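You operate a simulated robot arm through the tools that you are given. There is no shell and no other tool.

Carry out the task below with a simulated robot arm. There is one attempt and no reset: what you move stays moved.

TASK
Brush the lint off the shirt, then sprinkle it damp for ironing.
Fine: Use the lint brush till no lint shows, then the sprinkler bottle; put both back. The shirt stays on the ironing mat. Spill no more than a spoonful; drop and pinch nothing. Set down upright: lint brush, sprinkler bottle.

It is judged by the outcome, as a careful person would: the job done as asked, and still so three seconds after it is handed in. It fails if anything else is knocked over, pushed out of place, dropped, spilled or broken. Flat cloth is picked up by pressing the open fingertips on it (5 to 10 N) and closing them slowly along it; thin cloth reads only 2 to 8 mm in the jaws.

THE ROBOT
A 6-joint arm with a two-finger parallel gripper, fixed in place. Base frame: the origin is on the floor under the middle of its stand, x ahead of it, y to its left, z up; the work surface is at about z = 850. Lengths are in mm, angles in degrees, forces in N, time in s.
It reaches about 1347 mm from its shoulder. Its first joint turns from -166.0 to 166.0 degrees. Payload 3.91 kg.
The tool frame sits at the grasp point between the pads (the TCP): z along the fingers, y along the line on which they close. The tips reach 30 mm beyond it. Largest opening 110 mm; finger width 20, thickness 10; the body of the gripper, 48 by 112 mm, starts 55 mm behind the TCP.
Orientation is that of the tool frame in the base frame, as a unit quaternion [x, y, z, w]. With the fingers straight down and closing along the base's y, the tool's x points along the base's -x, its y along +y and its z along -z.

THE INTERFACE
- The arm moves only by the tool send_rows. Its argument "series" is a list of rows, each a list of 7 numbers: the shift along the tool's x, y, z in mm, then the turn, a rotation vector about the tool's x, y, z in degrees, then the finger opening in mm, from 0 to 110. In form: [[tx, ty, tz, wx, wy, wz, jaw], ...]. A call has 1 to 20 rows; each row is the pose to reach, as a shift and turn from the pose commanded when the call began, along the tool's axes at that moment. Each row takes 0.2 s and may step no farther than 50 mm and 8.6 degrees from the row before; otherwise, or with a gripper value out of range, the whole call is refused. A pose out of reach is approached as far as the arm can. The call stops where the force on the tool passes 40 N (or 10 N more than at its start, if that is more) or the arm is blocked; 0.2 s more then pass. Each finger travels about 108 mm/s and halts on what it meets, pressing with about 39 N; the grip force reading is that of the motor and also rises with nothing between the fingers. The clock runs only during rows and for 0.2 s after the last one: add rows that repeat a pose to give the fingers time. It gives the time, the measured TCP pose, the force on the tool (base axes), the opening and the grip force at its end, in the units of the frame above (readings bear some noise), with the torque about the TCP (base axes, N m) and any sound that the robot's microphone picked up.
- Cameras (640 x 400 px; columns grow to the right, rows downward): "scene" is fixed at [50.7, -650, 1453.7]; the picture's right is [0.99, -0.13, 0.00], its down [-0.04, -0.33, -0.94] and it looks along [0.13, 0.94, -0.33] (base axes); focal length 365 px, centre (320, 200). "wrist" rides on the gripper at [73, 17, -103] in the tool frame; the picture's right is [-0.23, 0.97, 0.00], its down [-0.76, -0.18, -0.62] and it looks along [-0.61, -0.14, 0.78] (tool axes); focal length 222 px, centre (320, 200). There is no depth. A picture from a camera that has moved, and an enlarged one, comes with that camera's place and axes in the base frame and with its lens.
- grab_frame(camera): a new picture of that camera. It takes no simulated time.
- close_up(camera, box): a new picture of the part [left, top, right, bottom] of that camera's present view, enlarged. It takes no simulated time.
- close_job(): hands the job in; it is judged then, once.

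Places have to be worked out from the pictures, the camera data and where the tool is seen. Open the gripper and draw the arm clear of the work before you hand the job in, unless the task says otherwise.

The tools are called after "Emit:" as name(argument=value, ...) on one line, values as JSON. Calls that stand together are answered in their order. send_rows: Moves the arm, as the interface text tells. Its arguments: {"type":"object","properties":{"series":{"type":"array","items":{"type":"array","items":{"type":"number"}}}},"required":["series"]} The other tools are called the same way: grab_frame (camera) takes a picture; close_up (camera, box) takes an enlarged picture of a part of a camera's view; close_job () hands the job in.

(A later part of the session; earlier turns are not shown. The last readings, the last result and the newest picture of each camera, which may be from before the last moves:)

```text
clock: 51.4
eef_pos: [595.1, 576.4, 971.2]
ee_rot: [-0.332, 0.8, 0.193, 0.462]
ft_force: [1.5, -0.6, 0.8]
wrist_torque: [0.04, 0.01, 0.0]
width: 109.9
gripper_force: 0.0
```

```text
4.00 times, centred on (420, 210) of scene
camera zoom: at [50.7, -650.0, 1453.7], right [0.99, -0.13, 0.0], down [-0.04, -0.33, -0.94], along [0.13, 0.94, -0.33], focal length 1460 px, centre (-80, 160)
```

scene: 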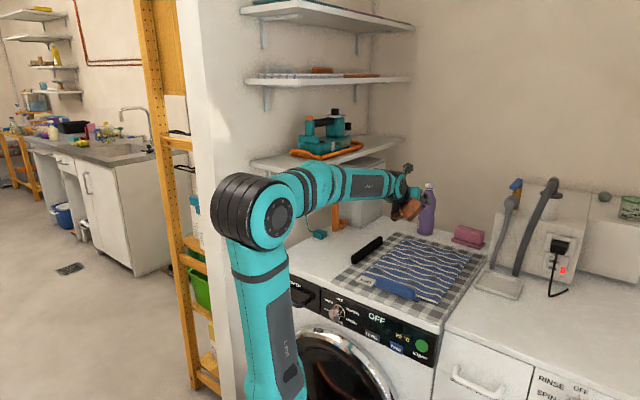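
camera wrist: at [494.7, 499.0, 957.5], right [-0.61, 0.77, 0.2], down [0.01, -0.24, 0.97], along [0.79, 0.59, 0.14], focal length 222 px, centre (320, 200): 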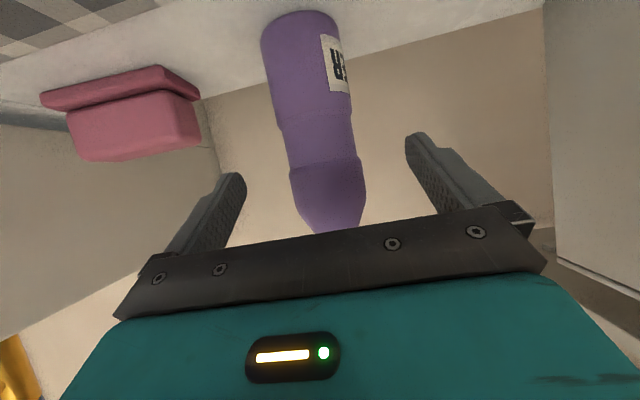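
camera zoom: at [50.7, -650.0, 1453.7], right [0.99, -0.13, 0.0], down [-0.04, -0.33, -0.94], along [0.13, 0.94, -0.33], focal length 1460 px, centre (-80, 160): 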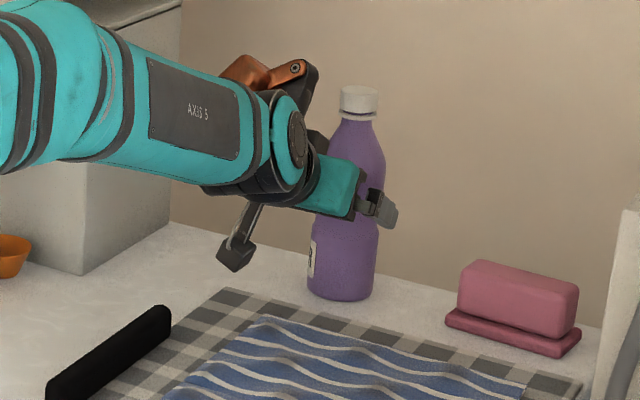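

Lateral alignment is within 2 mm. Advancing the last ~84 mm so the fingers straddle the band between the bottle's two grooves.

Emit:
send_rows(series=[[-0.8, -0.7, 21, 0, 0, 0, 110], [-1.6, -1.4, 42, 0, 0, 0, 110], [-2.5, -1.5, 63, 0, 0, 0, 110], [-3.3, -1.5, 84, 0, 0, 0, 110], [-3.3, -1.5, 84, 0, 0, 0, 110]])

Emit:
grab_frame(camera="wrist")

Emit:
close_up(camera="scene", box=[370, 160, 470, 260])

```text
clock: 52.6
eef_pos: [649.4, 627.8, 931.4]
ee_rot: [-0.332, 0.8, 0.193, 0.462]
ft_force: [-1.1, 0.4, 1.8]
wrist_torque: [0.04, -0.01, 0.03]
width: 110.1
gripper_force: 0.1
```

```text
taken
camera wrist: at [548.7, 550.6, 919.3], right [-0.61, 0.77, 0.2], down [0.01, -0.24, 0.97], along [0.79, 0.59, 0.14], focal length 222 px, centre (320, 200)
```

wrist: 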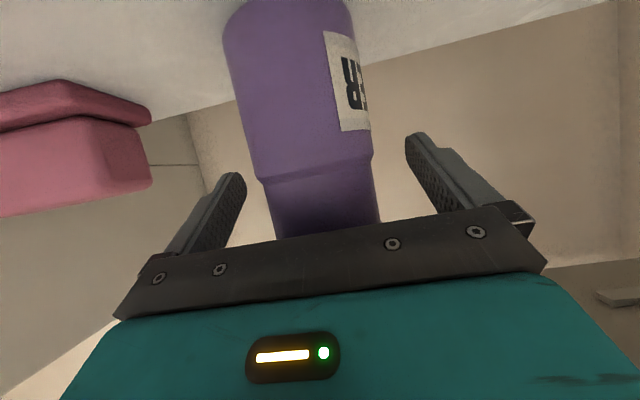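

```text
4.00 times, centred on (420, 210) of scene
camera zoom: at [50.7, -650.0, 1453.7], right [0.99, -0.13, 0.0], down [-0.04, -0.33, -0.94], along [0.13, 0.94, -0.33], focal length 1460 px, centre (-80, 160)
```

zoom: 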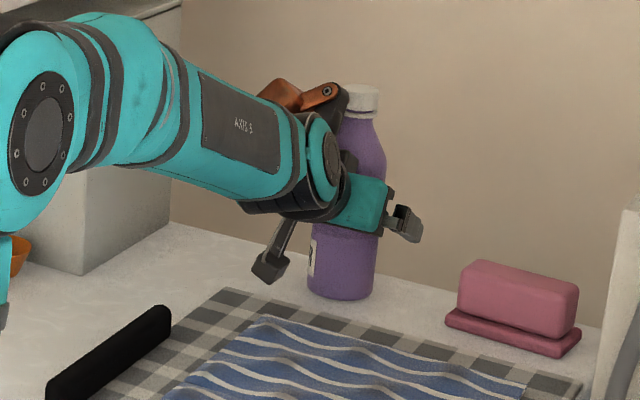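

The bottle sits centred between the fingers at the grooved band. Closing gently.

Emit:
send_rows(series=[[0, 0, 0, 0, 0, 0, 98], [0, 0, 0, 0, 0, 0, 86], [0, 0, 0, 0, 0, 0, 76], [0, 0, 0, 0, 0, 0, 70], [0, 0, 0, 0, 0, 0, 66], [0, 0, 0, 0, 0, 0, 63], [0, 0, 0, 0, 0, 0, 60], [0, 0, 0, 0, 0, 0, 56], [0, 0, 0, 0, 0, 0, 52], [0, 0, 0, 0, 0, 0, 52]])

Emit:
grab_frame(camera="wrist")

Emit:
close_up(camera="scene", box=[370, 160, 470, 260])

```text
clock: 54.8
eef_pos: [649.1, 627.9, 931.2]
ee_rot: [-0.332, 0.8, 0.192, 0.461]
ft_force: [-0.7, 0.7, 0.0]
wrist_torque: [0.09, -0.02, 0.03]
width: 56.0
gripper_force: 39.3
```

```text
taken
camera wrist: at [548.6, 550.7, 919.1], right [-0.61, 0.77, 0.2], down [0.01, -0.24, 0.97], along [0.79, 0.59, 0.13], focal length 222 px, centre (320, 200)
```

wrist: 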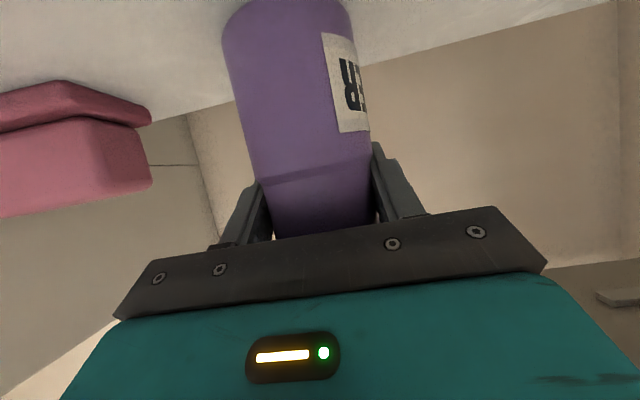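

```text
4.00 times, centred on (420, 210) of scene
camera zoom: at [50.7, -650.0, 1453.7], right [0.99, -0.13, 0.0], down [-0.04, -0.33, -0.94], along [0.13, 0.94, -0.33], focal length 1460 px, centre (-80, 160)
```

zoom: 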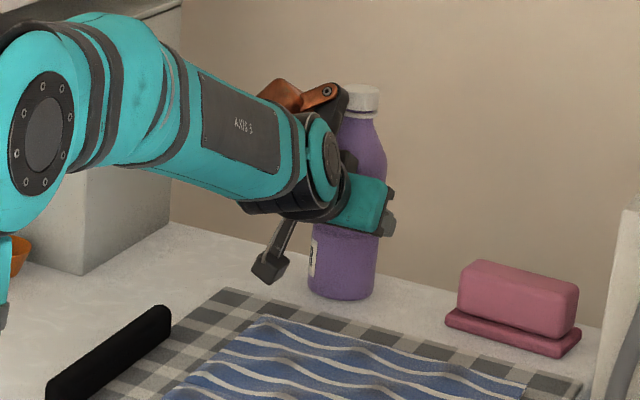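

Held firmly at 56 mm (39 N). Lifting straight up 70 mm slowly.

Emit:
send_rows(series=[[-4.3, 0, -2.5, 0, 0, 0, 52], [-17.4, 0, -10, 0, 0, 0, 52], [-34.7, 0, -19.9, 0, 0, 0, 52], [-52, 0, -29.9, 0, 0, 0, 52], [-60.7, 0.1, -34.8, 0, 0, 0, 52], [-60.7, 0.1, -34.8, 0, 0, 0, 52]])

Emit:
grab_frame(camera="wrist")

Emit:
grab_frame(camera="scene")

```text
clock: 56.2
eef_pos: [649.5, 627.6, 1002.4]
ee_rot: [-0.331, 0.8, 0.192, 0.461]
ft_force: [-0.5, -0.1, -2.1]
wrist_torque: [0.01, 0.0, 0.0]
width: 56.2
gripper_force: 38.8
```

```text
taken
camera wrist: at [549.2, 550.5, 989.6], right [-0.61, 0.77, 0.2], down [0.01, -0.24, 0.97], along [0.79, 0.59, 0.13], focal length 222 px, centre (320, 200)
```

wrist: 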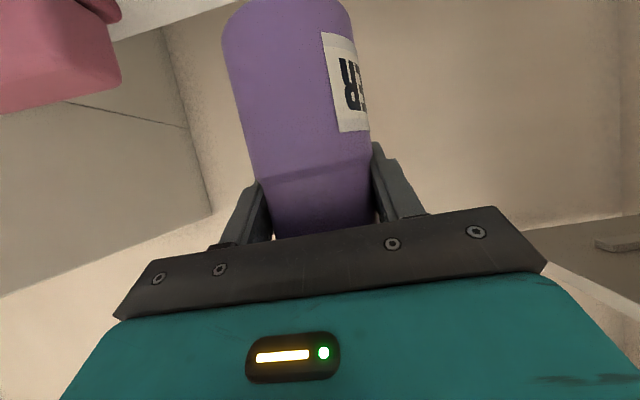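

```text
taken
```

scene: 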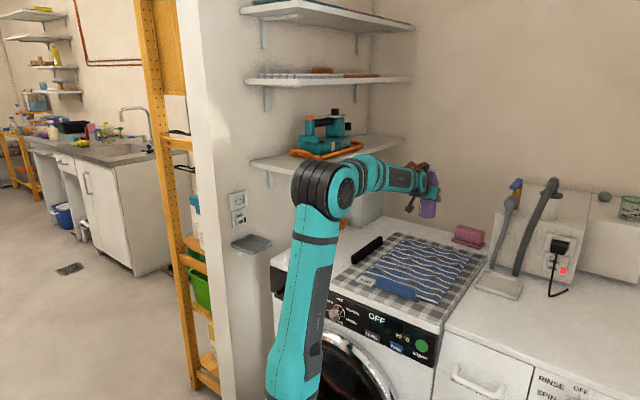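

Bottle is up and upright. Moving it slowly to the pre-pour position above the shirt (e1≈705, e2≈75).

Emit:
send_rows(series=[[11.5, -7.5, -22, 0, 0, 0, 52], [22.9, -15, -44, 0, 0, 0, 52], [34.4, -22.5, -65.9, 0, 0, 0, 52], [45.9, -30, -87.9, 0, 0, 0, 52], [57.3, -37.5, -109.9, 0, 0, 0, 52], [68.8, -45, -131.9, 0, 0, 0, 52], [80.2, -52.5, -153.8, 0, 0, 0, 52], [91.7, -60, -175.8, 0, 0, 0, 52], [91.7, -60, -175.8, 0, 0, 0, 52]])

Emit:
grab_frame(camera="scene")

Emit:
close_up(camera="scene", box=[350, 160, 510, 320])

```text
clock: 58.2
eef_pos: [553.2, 444.0, 1008.5]
ee_rot: [-0.332, 0.8, 0.193, 0.461]
ft_force: [0.0, 0.1, -3.1]
wrist_torque: [-0.02, -0.03, -0.03]
width: 56.0
gripper_force: 39.1
```

```text
taken
```

scene: 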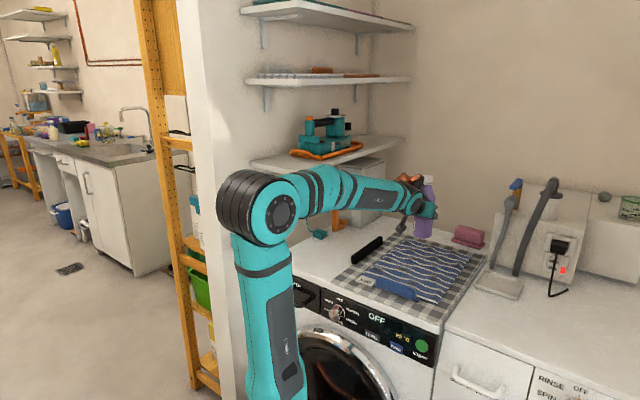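

```text
2.50 times, centred on (430, 240) of scene
camera zoom: at [50.7, -650.0, 1453.7], right [0.99, -0.13, 0.0], down [-0.04, -0.33, -0.94], along [0.13, 0.94, -0.33], focal length 913 px, centre (45, 100)
```

zoom: 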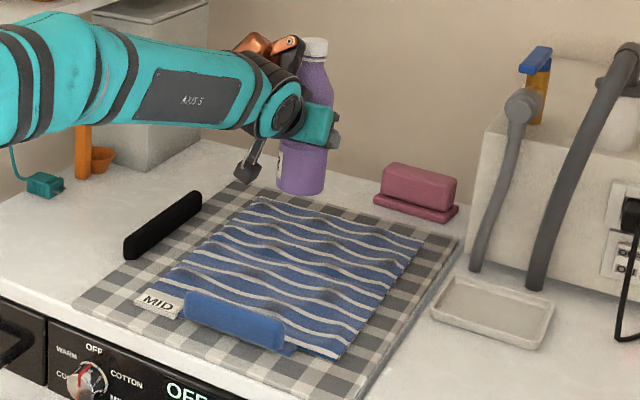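

Positioned at e1≈705, e2≈77 with the bottle upright. Rolling the wrist to 85° first and checking.

Emit:
send_rows(series=[[0, 0, 0, 0, 0, 8.5, 52], [0, 0, 0, 0, 0, 17, 52], [0, 0, 0, 0, 0, 25.5, 52], [0, 0, 0, 0, 0, 34, 52], [0, 0, 0, 0, 0, 42.5, 52], [0, 0, 0, 0, 0, 51, 52], [0, 0, 0, 0, 0, 59.5, 52], [0, 0, 0, 0, 0, 68, 52], [0, 0, 0, 0, 0, 76.5, 52], [0, 0, 0, 0, 0, 85, 52]])

Emit:
close_up(camera="scene", box=[350, 160, 510, 320])

Emit:
grab_frame(camera="wrist")

```text
clock: 60.4
eef_pos: [552.2, 445.5, 1009.7]
ee_rot: [0.298, 0.814, 0.453, 0.209]
ft_force: [-0.5, -0.6, -2.0]
wrist_torque: [0.01, -0.02, 0.01]
width: 55.9
gripper_force: 39.2
```

```text
2.50 times, centred on (430, 240) of scene
camera zoom: at [50.7, -650.0, 1453.7], right [0.99, -0.13, 0.0], down [-0.04, -0.33, -0.94], along [0.13, 0.94, -0.33], focal length 913 px, centre (45, 100)
```

zoom: 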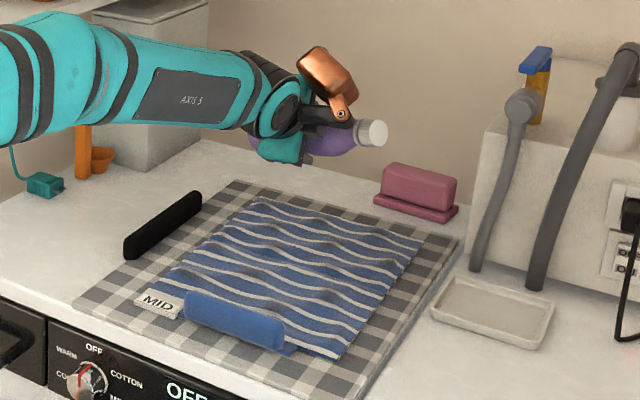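

```text
taken
camera wrist: at [441.0, 437.0, 1069.3], right [0.45, 0.25, 0.86], down [0.13, -0.97, 0.21], along [0.88, 0.01, -0.47], focal length 222 px, centre (320, 200)
```

wrist: 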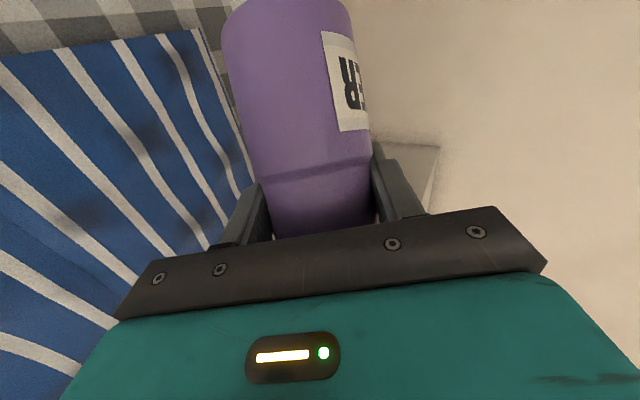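

The cap is over the shirt (e1≈654, e2≈189) as computed. I'll shift 25 mm left and 20 mm lower, then continue the roll to about 128° and look for water.

Emit:
send_rows(series=[[13.2, -7.6, 5, 0, 0, 0, 52], [26.4, -15.2, 10.1, 0, 0, 0, 52], [26.4, -15.2, 10.1, 0, 0, 8.5, 52], [26.4, -15.2, 10.1, 0, 0, 17, 52], [26.4, -15.2, 10.1, 0, 0, 25.5, 52], [26.4, -15.2, 10.1, 0, 0, 34, 52], [26.4, -15.2, 10.1, 0, 0, 42.5, 52]])

Emit:
close_up(camera="scene", box=[350, 160, 510, 320])

Emit:
grab_frame(camera="wrist")

```text
clock: 62.0
eef_pos: [535.9, 462.9, 989.2]
ee_rot: [0.572, 0.651, 0.499, 0.031]
ft_force: [0.2, -0.3, -2.1]
wrist_torque: [0.0, -0.05, 0.04]
width: 55.8
gripper_force: 38.4
```

```text
2.50 times, centred on (430, 240) of scene
camera zoom: at [50.7, -650.0, 1453.7], right [0.99, -0.13, 0.0], down [-0.04, -0.33, -0.94], along [0.13, 0.94, -0.33], focal length 913 px, centre (45, 100)
```

zoom: 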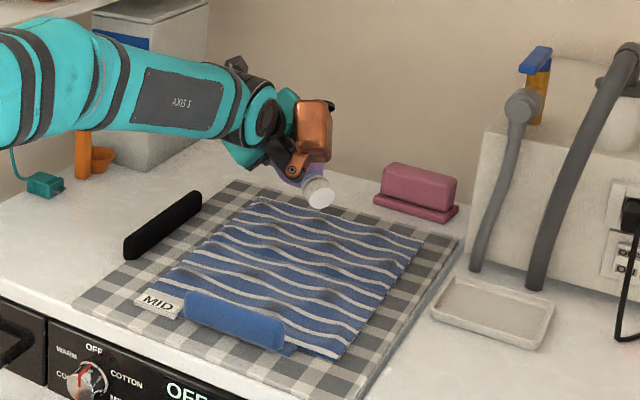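

```text
taken
camera wrist: at [458.7, 452.3, 1089.8], right [0.77, -0.32, 0.55], down [-0.25, -0.95, -0.21], along [0.59, 0.03, -0.81], focal length 222 px, centre (320, 200)
```

wrist: 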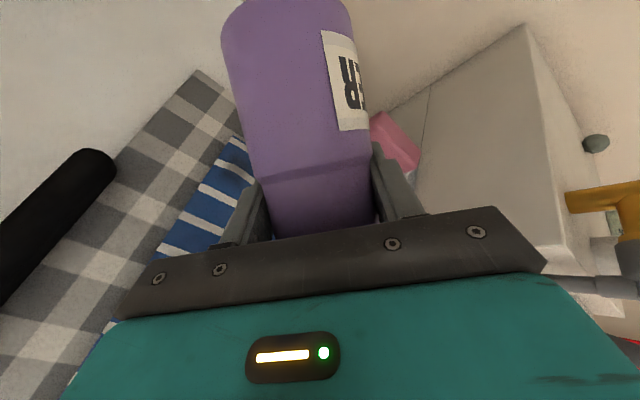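

No water visible yet at ~102° tilt. I'll roll further to ~153°, and look closely at the cap and cloth.

Emit:
send_rows(series=[[0, 0, 0, 0, 0, 8.5, 52], [0, 0, 0, 0, 0, 17, 52], [0, 0, 0, 0, 0, 25.5, 52]])

Emit:
close_up(camera="scene", box=[370, 200, 480, 310])

Emit:
grab_frame(camera="wrist")

```text
clock: 62.8
eef_pos: [535.5, 462.2, 988.7]
ee_rot: [0.701, 0.509, 0.494, -0.081]
ft_force: [0.2, -0.3, -2.6]
wrist_torque: [0.05, -0.04, -0.02]
width: 55.9
gripper_force: 39.3
```

```text
3.64 times, centred on (425, 255) of scene
camera zoom: at [50.7, -650.0, 1453.7], right [0.99, -0.13, 0.0], down [-0.04, -0.33, -0.94], along [0.13, 0.94, -0.33], focal length 1327 px, centre (-62, 0)
```

zoom: 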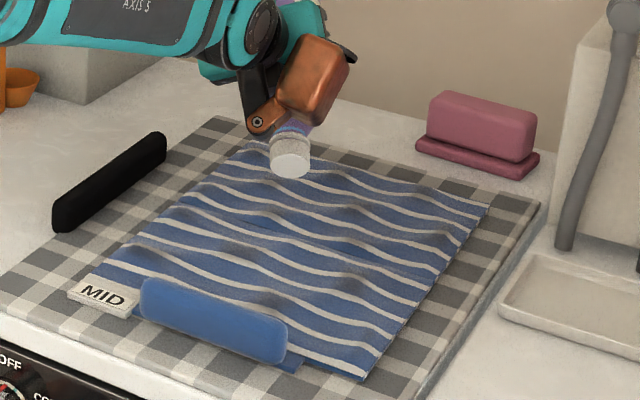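

```text
taken
camera wrist: at [484.5, 436.6, 1102.1], right [0.77, -0.6, 0.2], down [-0.52, -0.78, -0.35], along [0.37, 0.16, -0.92], focal length 222 px, centre (320, 200)
```

wrist: 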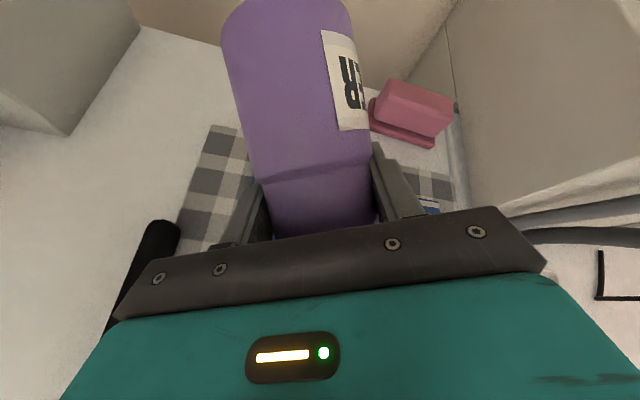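

Bottle is about 115° tilted with the cap over the shirt centre, ~70 mm above it; no water seen. I'll hold for a second and see if it drips.

Emit:
send_rows(series=[[0, 0, 0, 0, 0, 0, 52], [0, 0, 0, 0, 0, 0, 52], [0, 0, 0, 0, 0, 0, 52], [0, 0, 0, 0, 0, 0, 52]])

Emit:
close_up(camera="scene", box=[370, 200, 480, 310])

Emit:
close_up(camera="scene", box=[425, 220, 475, 270])

```text
clock: 63.8
eef_pos: [534.9, 462.6, 989.4]
ee_rot: [0.701, 0.508, 0.494, -0.08]
ft_force: [0.8, -0.6, -2.4]
wrist_torque: [0.0, -0.05, 0.0]
width: 55.9
gripper_force: 39.0
```

```text
3.64 times, centred on (425, 255) of scene
camera zoom: at [50.7, -650.0, 1453.7], right [0.99, -0.13, 0.0], down [-0.04, -0.33, -0.94], along [0.13, 0.94, -0.33], focal length 1327 px, centre (-62, 0)
```

zoom: 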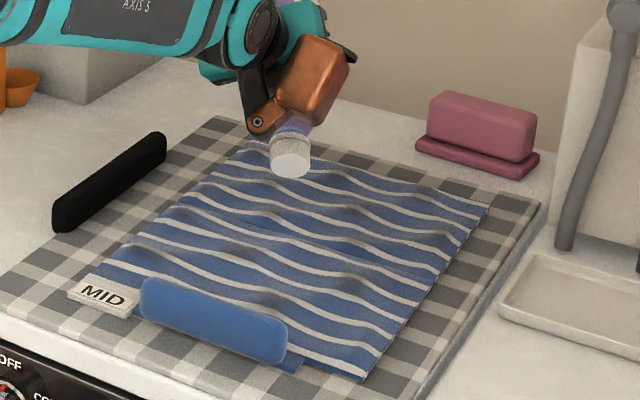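

```text
8.00 times, centred on (450, 245) of scene
camera zoom: at [50.7, -650.0, 1453.7], right [0.99, -0.13, 0.0], down [-0.04, -0.33, -0.94], along [0.13, 0.94, -0.33], focal length 2920 px, centre (-720, -160)
```

zoom: 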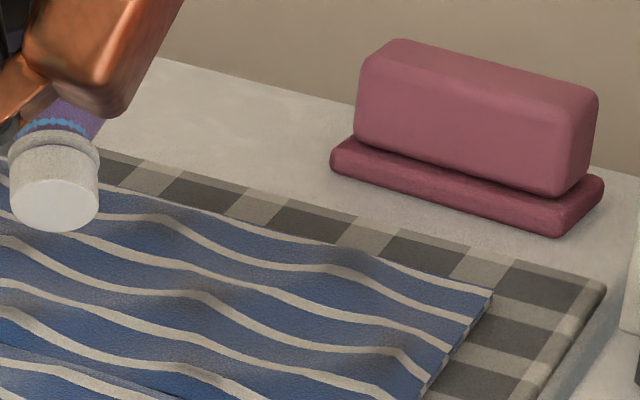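

Zooming in on the cap, since bluish marks near its neck may be water.

Emit:
close_up(camera="scene", box=[402, 228, 432, 258])

Emit:
close_up(camera="scene", box=[375, 235, 455, 300])

```text
13.33 times, centred on (417, 243) of scene
camera zoom: at [50.7, -650.0, 1453.7], right [0.99, -0.13, 0.0], down [-0.04, -0.33, -0.94], along [0.13, 0.94, -0.33], focal length 4867 px, centre (-973, -373)
```

zoom: 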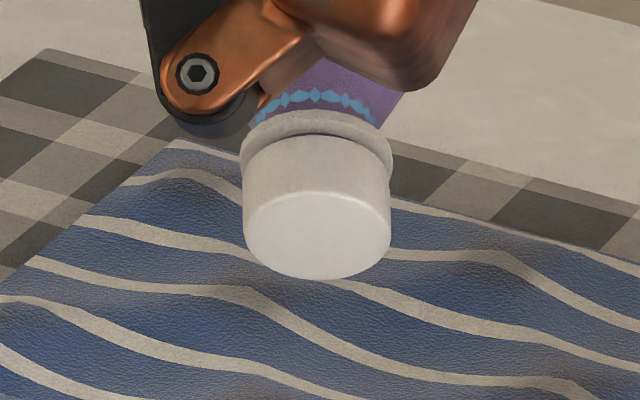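

```text
6.15 times, centred on (415, 268) of scene
camera zoom: at [50.7, -650.0, 1453.7], right [0.99, -0.13, 0.0], down [-0.04, -0.33, -0.94], along [0.13, 0.94, -0.33], focal length 2246 px, centre (-265, -215)
```

zoom: 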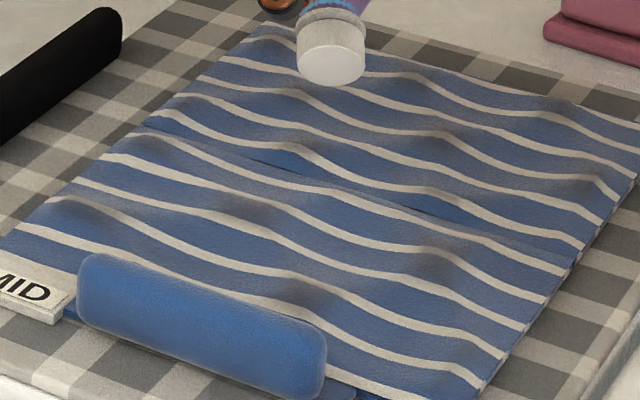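

Water seems to have collected at the neck but doesn't drip by itself, so the sprinkler needs shaking. I'll shake along the bottle axis in small strokes above the shirt centre.

Emit:
send_rows(series=[[-17.4, 0, -10, 0, 0, 0, 52], [17.4, 0, 10, 0, 0, 0, 52], [-17.4, 0, -10, 0, 0, 0, 52], [17.4, 0, 10, 0, 0, 0, 52], [-17.4, 0, -10, 0, 0, 0, 52]])

Emit:
close_up(camera="scene", box=[370, 200, 480, 310])

Emit:
close_up(camera="scene", box=[402, 228, 432, 258])

```text
clock: 65.0
eef_pos: [528.0, 444.1, 980.7]
ee_rot: [0.701, 0.509, 0.494, -0.08]
ft_force: [0.3, 0.8, -3.0]
wrist_torque: [0.03, -0.03, 0.0]
width: 55.9
gripper_force: 38.8
```

```text
3.64 times, centred on (425, 255) of scene
camera zoom: at [50.7, -650.0, 1453.7], right [0.99, -0.13, 0.0], down [-0.04, -0.33, -0.94], along [0.13, 0.94, -0.33], focal length 1327 px, centre (-62, 0)
```

zoom: 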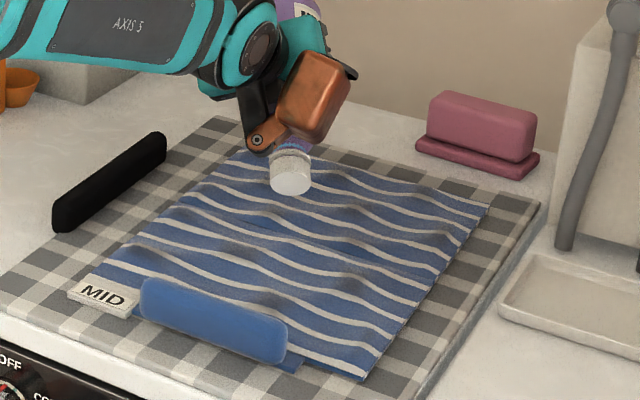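

```text
13.33 times, centred on (417, 243) of scene
camera zoom: at [50.7, -650.0, 1453.7], right [0.99, -0.13, 0.0], down [-0.04, -0.33, -0.94], along [0.13, 0.94, -0.33], focal length 4867 px, centre (-973, -373)
```

zoom: 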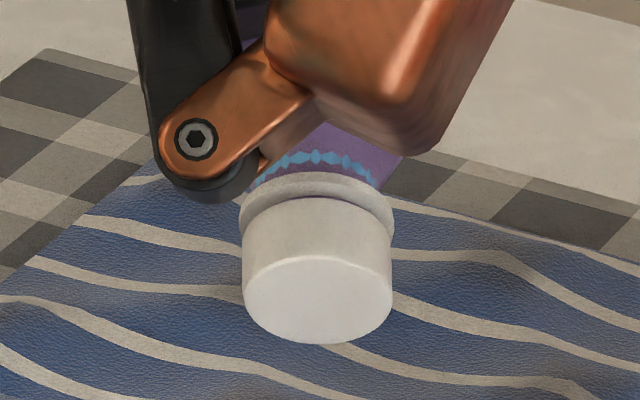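

Still dry and the liquid sits in the neck; the bottle probably needs to be more inverted. I'll raise the hand to horizontal (about 141° bottle tilt) with the cap kept over the shirt centre.

Emit:
send_rows(series=[[6.4, 3.2, -9.2, -2.7, 5.4, 0, 52], [12.8, 6.4, -18.5, -5.4, 10.7, 0, 52], [19.2, 9.7, -27.7, -8.2, 16.1, 0, 52], [25.6, 12.9, -37, -10.9, 21.4, -0.1, 52], [32, 16.1, -46.2, -13.6, 26.8, -0.1, 52]])

Emit:
close_up(camera="scene", box=[350, 160, 510, 320])

Emit:
close_up(camera="scene", box=[402, 228, 432, 258])

```text
clock: 66.2
eef_pos: [517.2, 422.3, 1035.6]
ee_rot: [0.531, 0.478, 0.693, -0.095]
ft_force: [4.0, -3.6, -0.6]
wrist_torque: [0.17, 0.17, 0.15]
width: 55.8
gripper_force: 38.3
out of reach, approached as far as the arm can: row 2, 3, 4, 5
```

```text
2.50 times, centred on (430, 240) of scene
camera zoom: at [50.7, -650.0, 1453.7], right [0.99, -0.13, 0.0], down [-0.04, -0.33, -0.94], along [0.13, 0.94, -0.33], focal length 913 px, centre (45, 100)
```

zoom: 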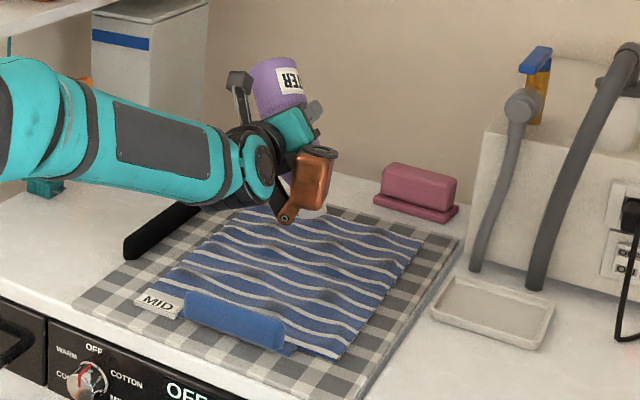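

```text
13.33 times, centred on (417, 243) of scene
camera zoom: at [50.7, -650.0, 1453.7], right [0.99, -0.13, 0.0], down [-0.04, -0.33, -0.94], along [0.13, 0.94, -0.33], focal length 4867 px, centre (-973, -373)
```

zoom: 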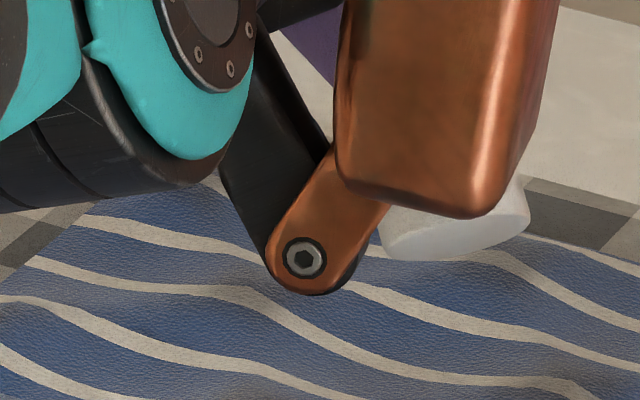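

The wrist reached a joint limit but got to ~135° tilt; there's a small side force reading. I'll hold still briefly, re-read the force and look closely for contact.

Emit:
send_rows(series=[[32, 16.1, -46.2, -13.6, 26.8, -0.1, 52]])

Emit:
grab_frame(camera="wrist")

Emit:
close_up(camera="scene", box=[385, 165, 455, 265])

```text
refused: row 1 steps farther than a row can; nothing moved
```

```text
taken
camera wrist: at [430.6, 360.7, 1105.2], right [0.72, -0.6, 0.36], down [-0.2, -0.67, -0.72], along [0.67, 0.44, -0.6], focal length 222 px, centre (320, 200)
```

wrist: 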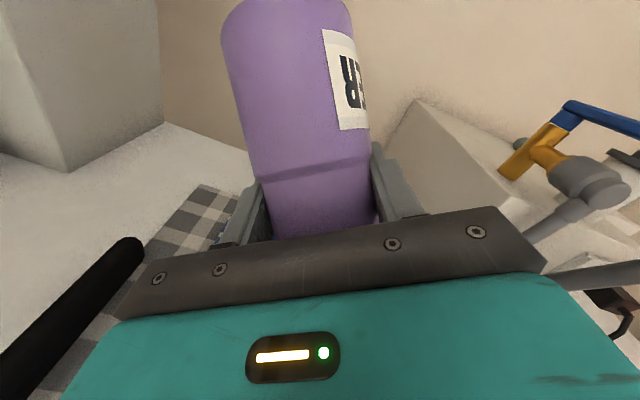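

```text
4.00 times, centred on (420, 215) of scene
camera zoom: at [50.7, -650.0, 1453.7], right [0.99, -0.13, 0.0], down [-0.04, -0.33, -0.94], along [0.13, 0.94, -0.33], focal length 1460 px, centre (-80, 140)
```

zoom: 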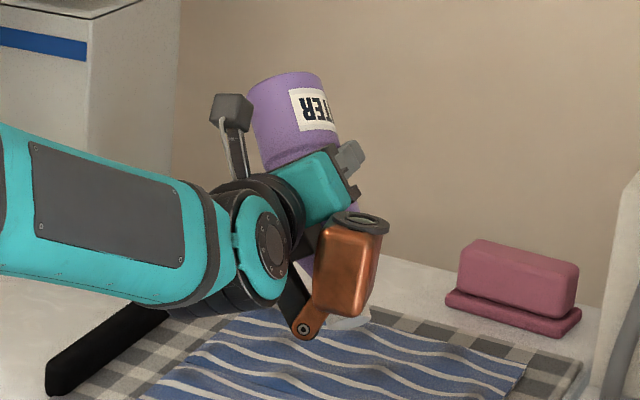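

That refusal was my mistake (shifts are relative to the new pose). Holding still with a zero row to re-read the force.

Emit:
send_rows(series=[[0, 0, 0, 0, 0, 0, 52], [0, 0, 0, 0, 0, 0, 52]])

Emit:
close_up(camera="scene", box=[350, 220, 490, 320])

```text
clock: 66.8
eef_pos: [526.7, 412.8, 1038.1]
ee_rot: [0.568, 0.422, 0.697, -0.117]
ft_force: [-0.3, -0.1, -2.6]
wrist_torque: [0.0, -0.03, -0.01]
width: 55.7
gripper_force: 38.4
```

```text
4.00 times, centred on (420, 270) of scene
camera zoom: at [50.7, -650.0, 1453.7], right [0.99, -0.13, 0.0], down [-0.04, -0.33, -0.94], along [0.13, 0.94, -0.33], focal length 1460 px, centre (-80, -80)
```

zoom: 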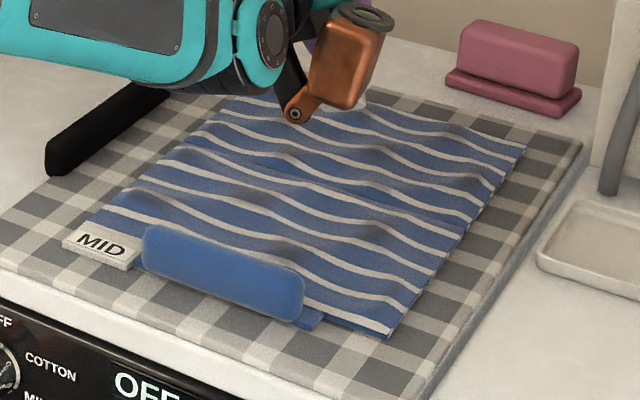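

No contact – that was a transient; the bottle is now ~140° tilted with the cap over e1≈600, e2≈133. Shaking it more briskly along its axis.

Emit:
send_rows(series=[[-21.7, 0, -12.4, 0, 0, 0, 52], [21.7, 0, 12.4, 0, 0, 0, 52], [-21.7, 0, -12.4, 0, 0, 0, 52], [21.7, 0, 12.4, 0, 0, 0, 52], [-21.7, 0, -12.4, 0, 0, 0, 52], [21.7, 0, 12.4, 0, 0, 0, 52], [-21.7, 0, -12.4, 0, 0, 0, 52]])

Emit:
close_up(camera="scene", box=[350, 180, 490, 320])

Emit:
close_up(camera="scene", box=[395, 220, 455, 275])

```text
clock: 68.4
eef_pos: [523.8, 396.5, 1019.7]
ee_rot: [0.57, 0.418, 0.698, -0.114]
ft_force: [-0.7, 0.3, -2.2]
wrist_torque: [0.02, 0.02, 0.02]
width: 55.5
gripper_force: 39.3
out of reach, approached as far as the arm can: row 2, 4, 6
```

```text
2.86 times, centred on (420, 250) of scene
camera zoom: at [50.7, -650.0, 1453.7], right [0.99, -0.13, 0.0], down [-0.04, -0.33, -0.94], along [0.13, 0.94, -0.33], focal length 1043 px, centre (34, 57)
```

zoom: 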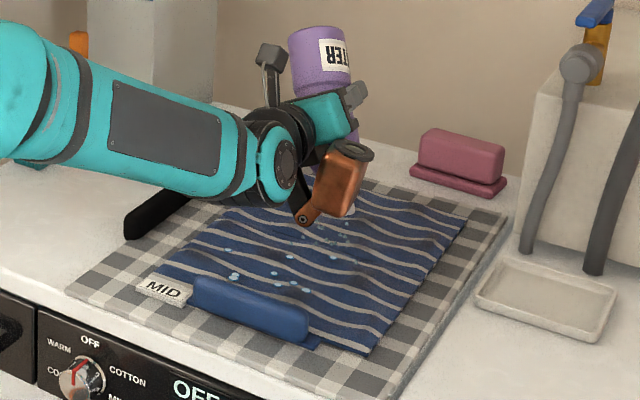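

```text
7.27 times, centred on (425, 248) of scene
camera zoom: at [50.7, -650.0, 1453.7], right [0.99, -0.13, 0.0], down [-0.04, -0.33, -0.94], along [0.13, 0.94, -0.33], focal length 2655 px, centre (-444, -146)
```

zoom: 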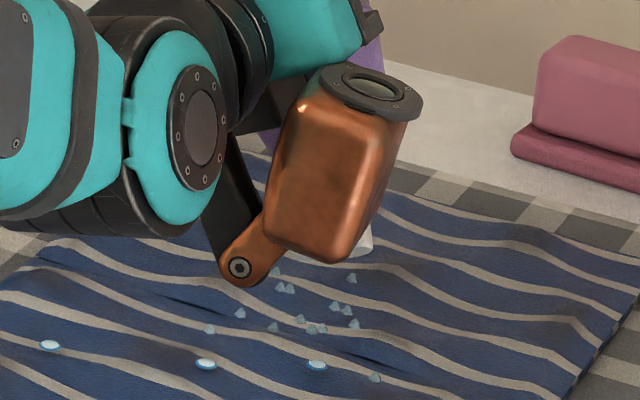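

It works: drops are falling onto the shirt and the cloth has darkened. I'll pause to let the drops land and see how damp it looks.

Emit:
send_rows(series=[[0, 0, 0, 0, 0, 0, 52], [0, 0, 0, 0, 0, 0, 52], [0, 0, 0, 0, 0, 0, 52]])

Emit:
close_up(camera="scene", box=[350, 200, 490, 320])

Emit:
close_up(camera="scene", box=[335, 255, 445, 330])

```text
clock: 69.2
eef_pos: [524.3, 397.2, 1020.1]
ee_rot: [0.57, 0.418, 0.698, -0.113]
ft_force: [-0.7, 0.0, -3.1]
wrist_torque: [-0.02, -0.02, -0.03]
width: 55.4
gripper_force: 39.1
```

```text
3.33 times, centred on (420, 260) of scene
camera zoom: at [50.7, -650.0, 1453.7], right [0.99, -0.13, 0.0], down [-0.04, -0.33, -0.94], along [0.13, 0.94, -0.33], focal length 1217 px, centre (-13, 0)
```

zoom: 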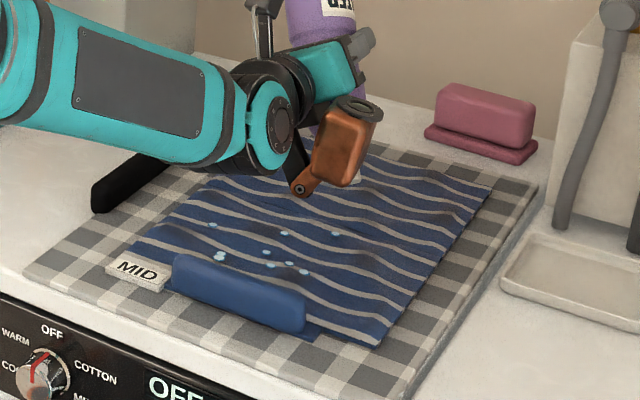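

```text
5.33 times, centred on (390, 292) of scene
camera zoom: at [50.7, -650.0, 1453.7], right [0.99, -0.13, 0.0], down [-0.04, -0.33, -0.94], along [0.13, 0.94, -0.33], focal length 1947 px, centre (-53, -293)
```

zoom: 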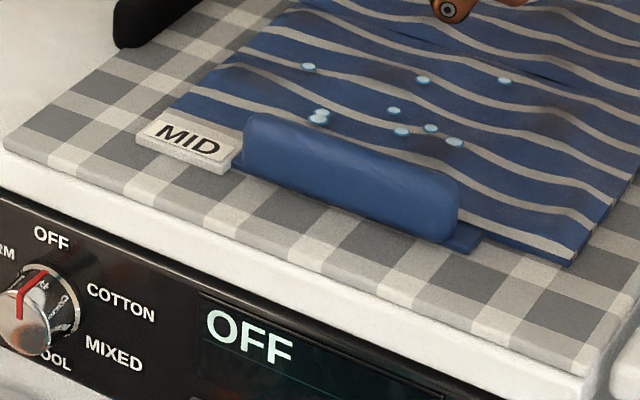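

Drops landed on the shirt around e1 480–585, e2 40–146, none off it, and the cloth is visibly darker all over. I'll move ~75 mm farther and 20 mm right (and 20 mm up) so the next sprinkle lands mid-shirt.

Emit:
send_rows(series=[[2.8, 9.1, 24.9, 0, 0, 0, 52], [5.6, 18.3, 49.9, 0, 0, 0, 52], [8.4, 27.4, 74.8, 0, 0, 0, 52], [8.4, 27.4, 74.8, 0, 0, 0, 52]])

Emit:
close_up(camera="scene", box=[350, 180, 490, 320])

```text
clock: 70.2
eef_pos: [590.6, 434.6, 1039.8]
ee_rot: [0.571, 0.416, 0.699, -0.111]
ft_force: [0.6, 0.2, -2.1]
wrist_torque: [0.03, -0.01, 0.01]
width: 55.4
gripper_force: 39.3
```

```text
2.86 times, centred on (420, 250) of scene
camera zoom: at [50.7, -650.0, 1453.7], right [0.99, -0.13, 0.0], down [-0.04, -0.33, -0.94], along [0.13, 0.94, -0.33], focal length 1043 px, centre (34, 57)
```

zoom: 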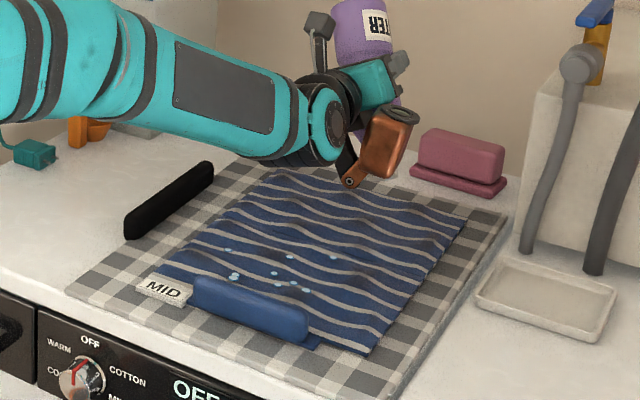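

Cap is now over e1≈661, e2≈162. Shaking again with the same brisk strokes.

Emit:
send_rows(series=[[-21.7, 0, -12.4, 0, 0, 0, 52], [17.4, 0, 10, 0, 0, 0, 52], [-21.7, 0, -12.4, 0, 0, 0, 52], [17.4, 0, 10, 0, 0, 0, 52], [-21.7, 0, -12.4, 0, 0, 0, 52]])

Emit:
close_up(camera="scene", box=[350, 180, 490, 320])

```text
clock: 71.4
eef_pos: [588.8, 420.3, 1017.3]
ee_rot: [0.571, 0.416, 0.699, -0.111]
ft_force: [0.1, 0.3, -2.7]
wrist_torque: [0.0, -0.01, 0.0]
width: 55.4
gripper_force: 39.4
```

```text
2.86 times, centred on (420, 250) of scene
camera zoom: at [50.7, -650.0, 1453.7], right [0.99, -0.13, 0.0], down [-0.04, -0.33, -0.94], along [0.13, 0.94, -0.33], focal length 1043 px, centre (34, 57)
```

zoom: 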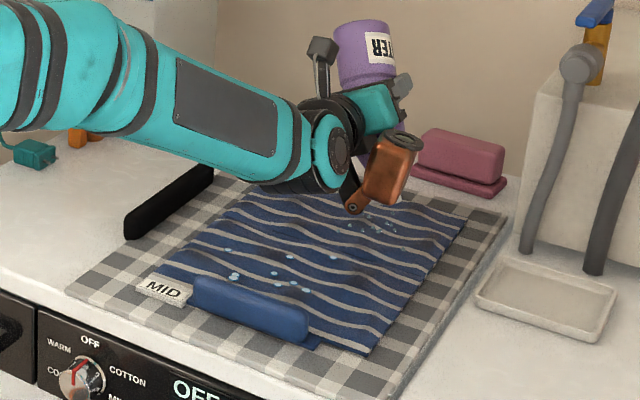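

More drops are falling mid-shirt. Pausing to let them land and compare the colour.

Emit:
send_rows(series=[[0, 0, 0, 0, 0, 0, 52], [0, 0, 0, 0, 0, 0, 52], [0, 0, 0, 0, 0, 0, 52]])

Emit:
close_up(camera="scene", box=[350, 200, 490, 320])

Emit:
close_up(camera="scene", box=[390, 225, 470, 285])

```text
clock: 72.2
eef_pos: [589.8, 418.6, 1017.9]
ee_rot: [0.571, 0.416, 0.699, -0.111]
ft_force: [0.1, 0.7, -3.2]
wrist_torque: [0.02, 0.0, 0.0]
width: 55.2
gripper_force: 39.2
```

```text
3.33 times, centred on (420, 260) of scene
camera zoom: at [50.7, -650.0, 1453.7], right [0.99, -0.13, 0.0], down [-0.04, -0.33, -0.94], along [0.13, 0.94, -0.33], focal length 1217 px, centre (-13, 0)
```

zoom: 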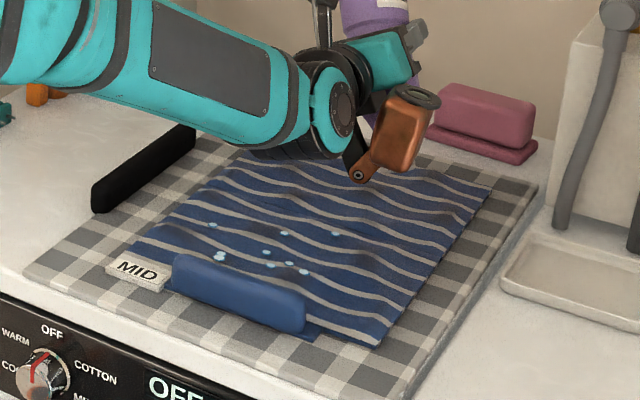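

```text
6.67 times, centred on (430, 255) of scene
camera zoom: at [50.7, -650.0, 1453.7], right [0.99, -0.13, 0.0], down [-0.04, -0.33, -0.94], along [0.13, 0.94, -0.33], focal length 2434 px, centre (-413, -167)
```

zoom: 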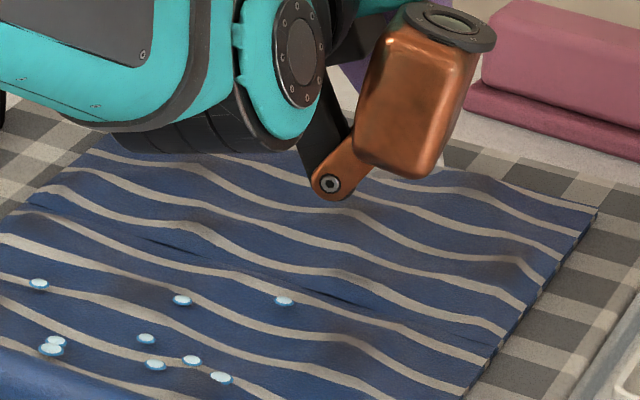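

The second set of drops soaked in completely; a few beads from the first shake sit on the front part of the shirt. I'll view the reference crop to judge the dampness.

Emit:
close_up(camera="scene", box=[350, 220, 490, 320])

Emit:
close_up(camera="scene", box=[365, 255, 425, 305])

Emit:
grab_frame(camera="scene")

```text
4.00 times, centred on (420, 270) of scene
camera zoom: at [50.7, -650.0, 1453.7], right [0.99, -0.13, 0.0], down [-0.04, -0.33, -0.94], along [0.13, 0.94, -0.33], focal length 1460 px, centre (-80, -80)
```

zoom: 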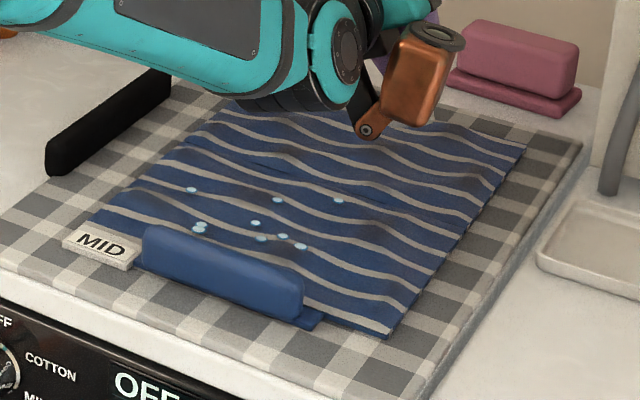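

```text
8.00 times, centred on (395, 280) of scene
camera zoom: at [50.7, -650.0, 1453.7], right [0.99, -0.13, 0.0], down [-0.04, -0.33, -0.94], along [0.13, 0.94, -0.33], focal length 2920 px, centre (-280, -440)
```

zoom: 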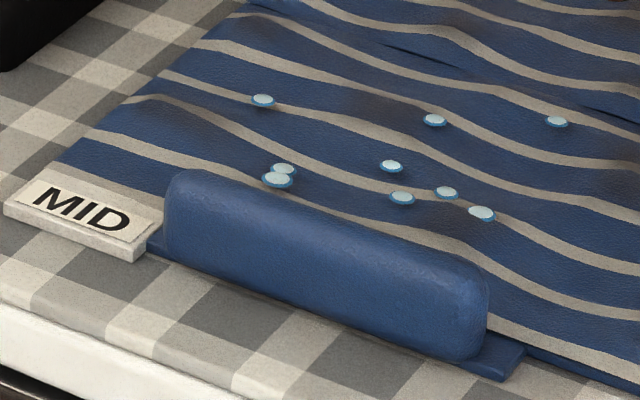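

```text
taken
```

scene: 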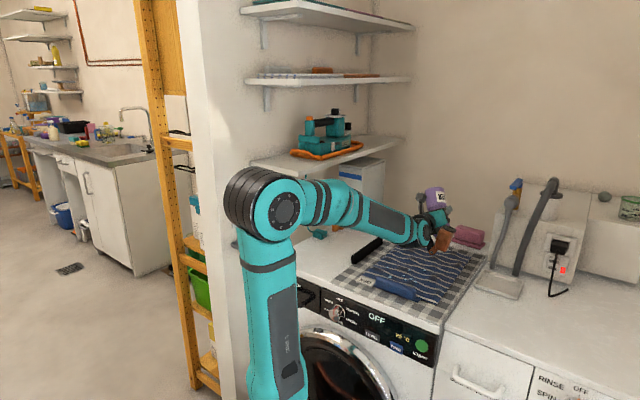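

The cloth is now dark and even, but I want to be sure it's thoroughly damp. One more shake slightly farther left, then compare colour again.

Emit:
send_rows(series=[[6.8, -13.3, 0.1, 0, 0, 0, 52], [13.6, -26.7, 0.2, 0, 0, 0, 52], [48.4, -26.7, 20.1, 0, 0, 0, 52], [13.6, -26.7, 0.2, 0, 0, 0, 52], [48.4, -26.7, 20.1, 0, 0, 0, 52], [13.6, -26.7, 0.2, 0, 0, 0, 52], [48.4, -26.7, 20.1, 0, 0, 0, 52], [13.6, -26.7, 0.2, 0, 0, 0, 52]])

Emit:
close_up(camera="scene", box=[350, 220, 490, 320])

Emit:
close_up(camera="scene", box=[365, 255, 425, 305])

```text
clock: 74.0
eef_pos: [573.4, 435.4, 1022.9]
ee_rot: [0.57, 0.419, 0.697, -0.115]
ft_force: [0.0, 0.0, -1.5]
wrist_torque: [-0.01, 0.0, 0.0]
width: 55.5
gripper_force: 38.8
out of reach, approached as far as the arm can: row 2, 3, 4, 5, 6, 7, 8
```

```text
4.00 times, centred on (420, 270) of scene
camera zoom: at [50.7, -650.0, 1453.7], right [0.99, -0.13, 0.0], down [-0.04, -0.33, -0.94], along [0.13, 0.94, -0.33], focal length 1460 px, centre (-80, -80)
```

zoom: 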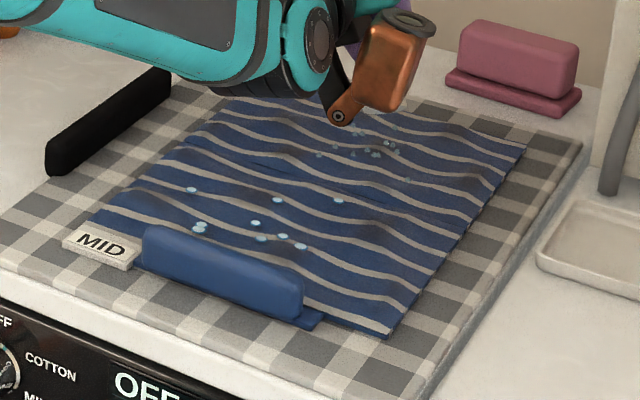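

```text
8.00 times, centred on (395, 280) of scene
camera zoom: at [50.7, -650.0, 1453.7], right [0.99, -0.13, 0.0], down [-0.04, -0.33, -0.94], along [0.13, 0.94, -0.33], focal length 2920 px, centre (-280, -440)
```

zoom: 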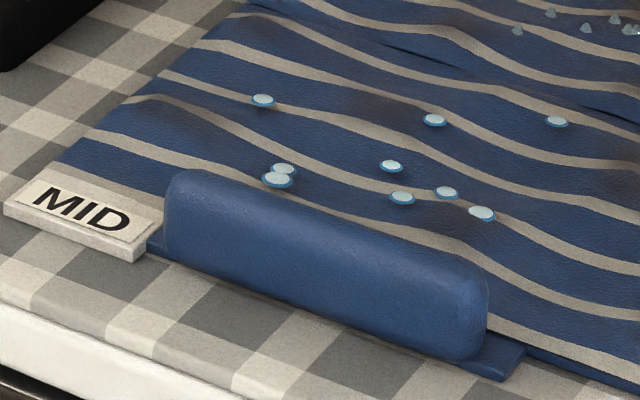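

The colour no longer changes, so the shirt is evenly damp. I'll let the last drops fall, then smoothly lower the hand pitch with the cap still over the shirt.

Emit:
send_rows(series=[[0, 0, 0, 0, 0, 0, 52], [0, 0, 0, 0, 0, 0, 52], [0, 0, 0, 0, 0, 0, 52], [0, 0, 0, 0, 0, 0, 52]])

Emit:
send_rows(series=[[0, 0, 0, 2.3, -4.4, 0, 52], [0, 0, 0, 4.5, -8.9, 0.1, 52], [0, 0, 0, 6.8, -13.3, 0.1, 52], [0, 0, 0, 9.1, -17.8, 0.2, 52], [0, 0, 0, 11.4, -22.2, 0.2, 52], [0, 0, 0, 13.63, -26.7, 0.23, 52]])

Emit:
close_up(camera="scene", box=[350, 180, 510, 320])

```text
clock: 75.0
eef_pos: [572.8, 434.8, 1021.5]
ee_rot: [0.57, 0.419, 0.697, -0.115]
ft_force: [0.0, 0.0, -2.3]
wrist_torque: [0.03, 0.0, 0.01]
width: 55.3
gripper_force: 38.7
```

```text
clock: 76.4
eef_pos: [565.3, 447.4, 1029.9]
ee_rot: [0.735, 0.439, 0.491, -0.161]
ft_force: [0.4, -3.1, -4.5]
wrist_torque: [0.07, -0.06, 0.2]
width: 54.9
gripper_force: 39.2
out of reach, approached as far as the arm can: row 5
```

```text
2.86 times, centred on (430, 250) of scene
camera zoom: at [50.7, -650.0, 1453.7], right [0.99, -0.13, 0.0], down [-0.04, -0.33, -0.94], along [0.13, 0.94, -0.33], focal length 1043 px, centre (6, 57)
```

zoom: 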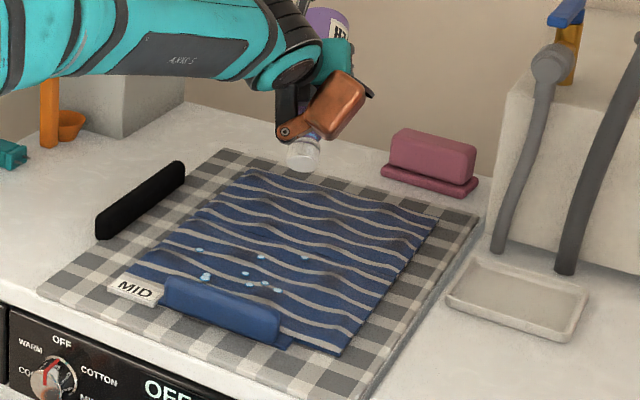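

Holding a moment to read the settled pose before rolling upright.

Emit:
send_rows(series=[[0, 0, 0, 0, 0, 0, 52], [0, 0, 0, 0, 0, 0, 52]])

Emit:
grab_frame(camera="wrist")

```text
clock: 77.0
eef_pos: [573.0, 436.3, 1022.1]
ee_rot: [0.7, 0.509, 0.494, -0.08]
ft_force: [-0.1, 0.5, -1.8]
wrist_torque: [0.02, -0.01, -0.01]
width: 54.9
gripper_force: 39.0
```

```text
taken
camera wrist: at [522.5, 409.9, 1136.0], right [0.77, -0.6, 0.2], down [-0.52, -0.78, -0.35], along [0.37, 0.16, -0.92], focal length 222 px, centre (320, 200)
```

wrist: 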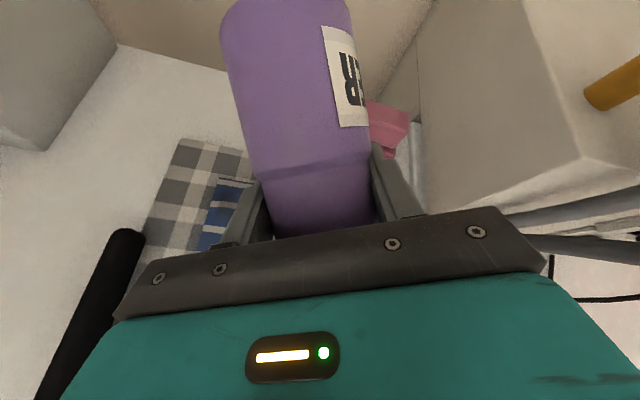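

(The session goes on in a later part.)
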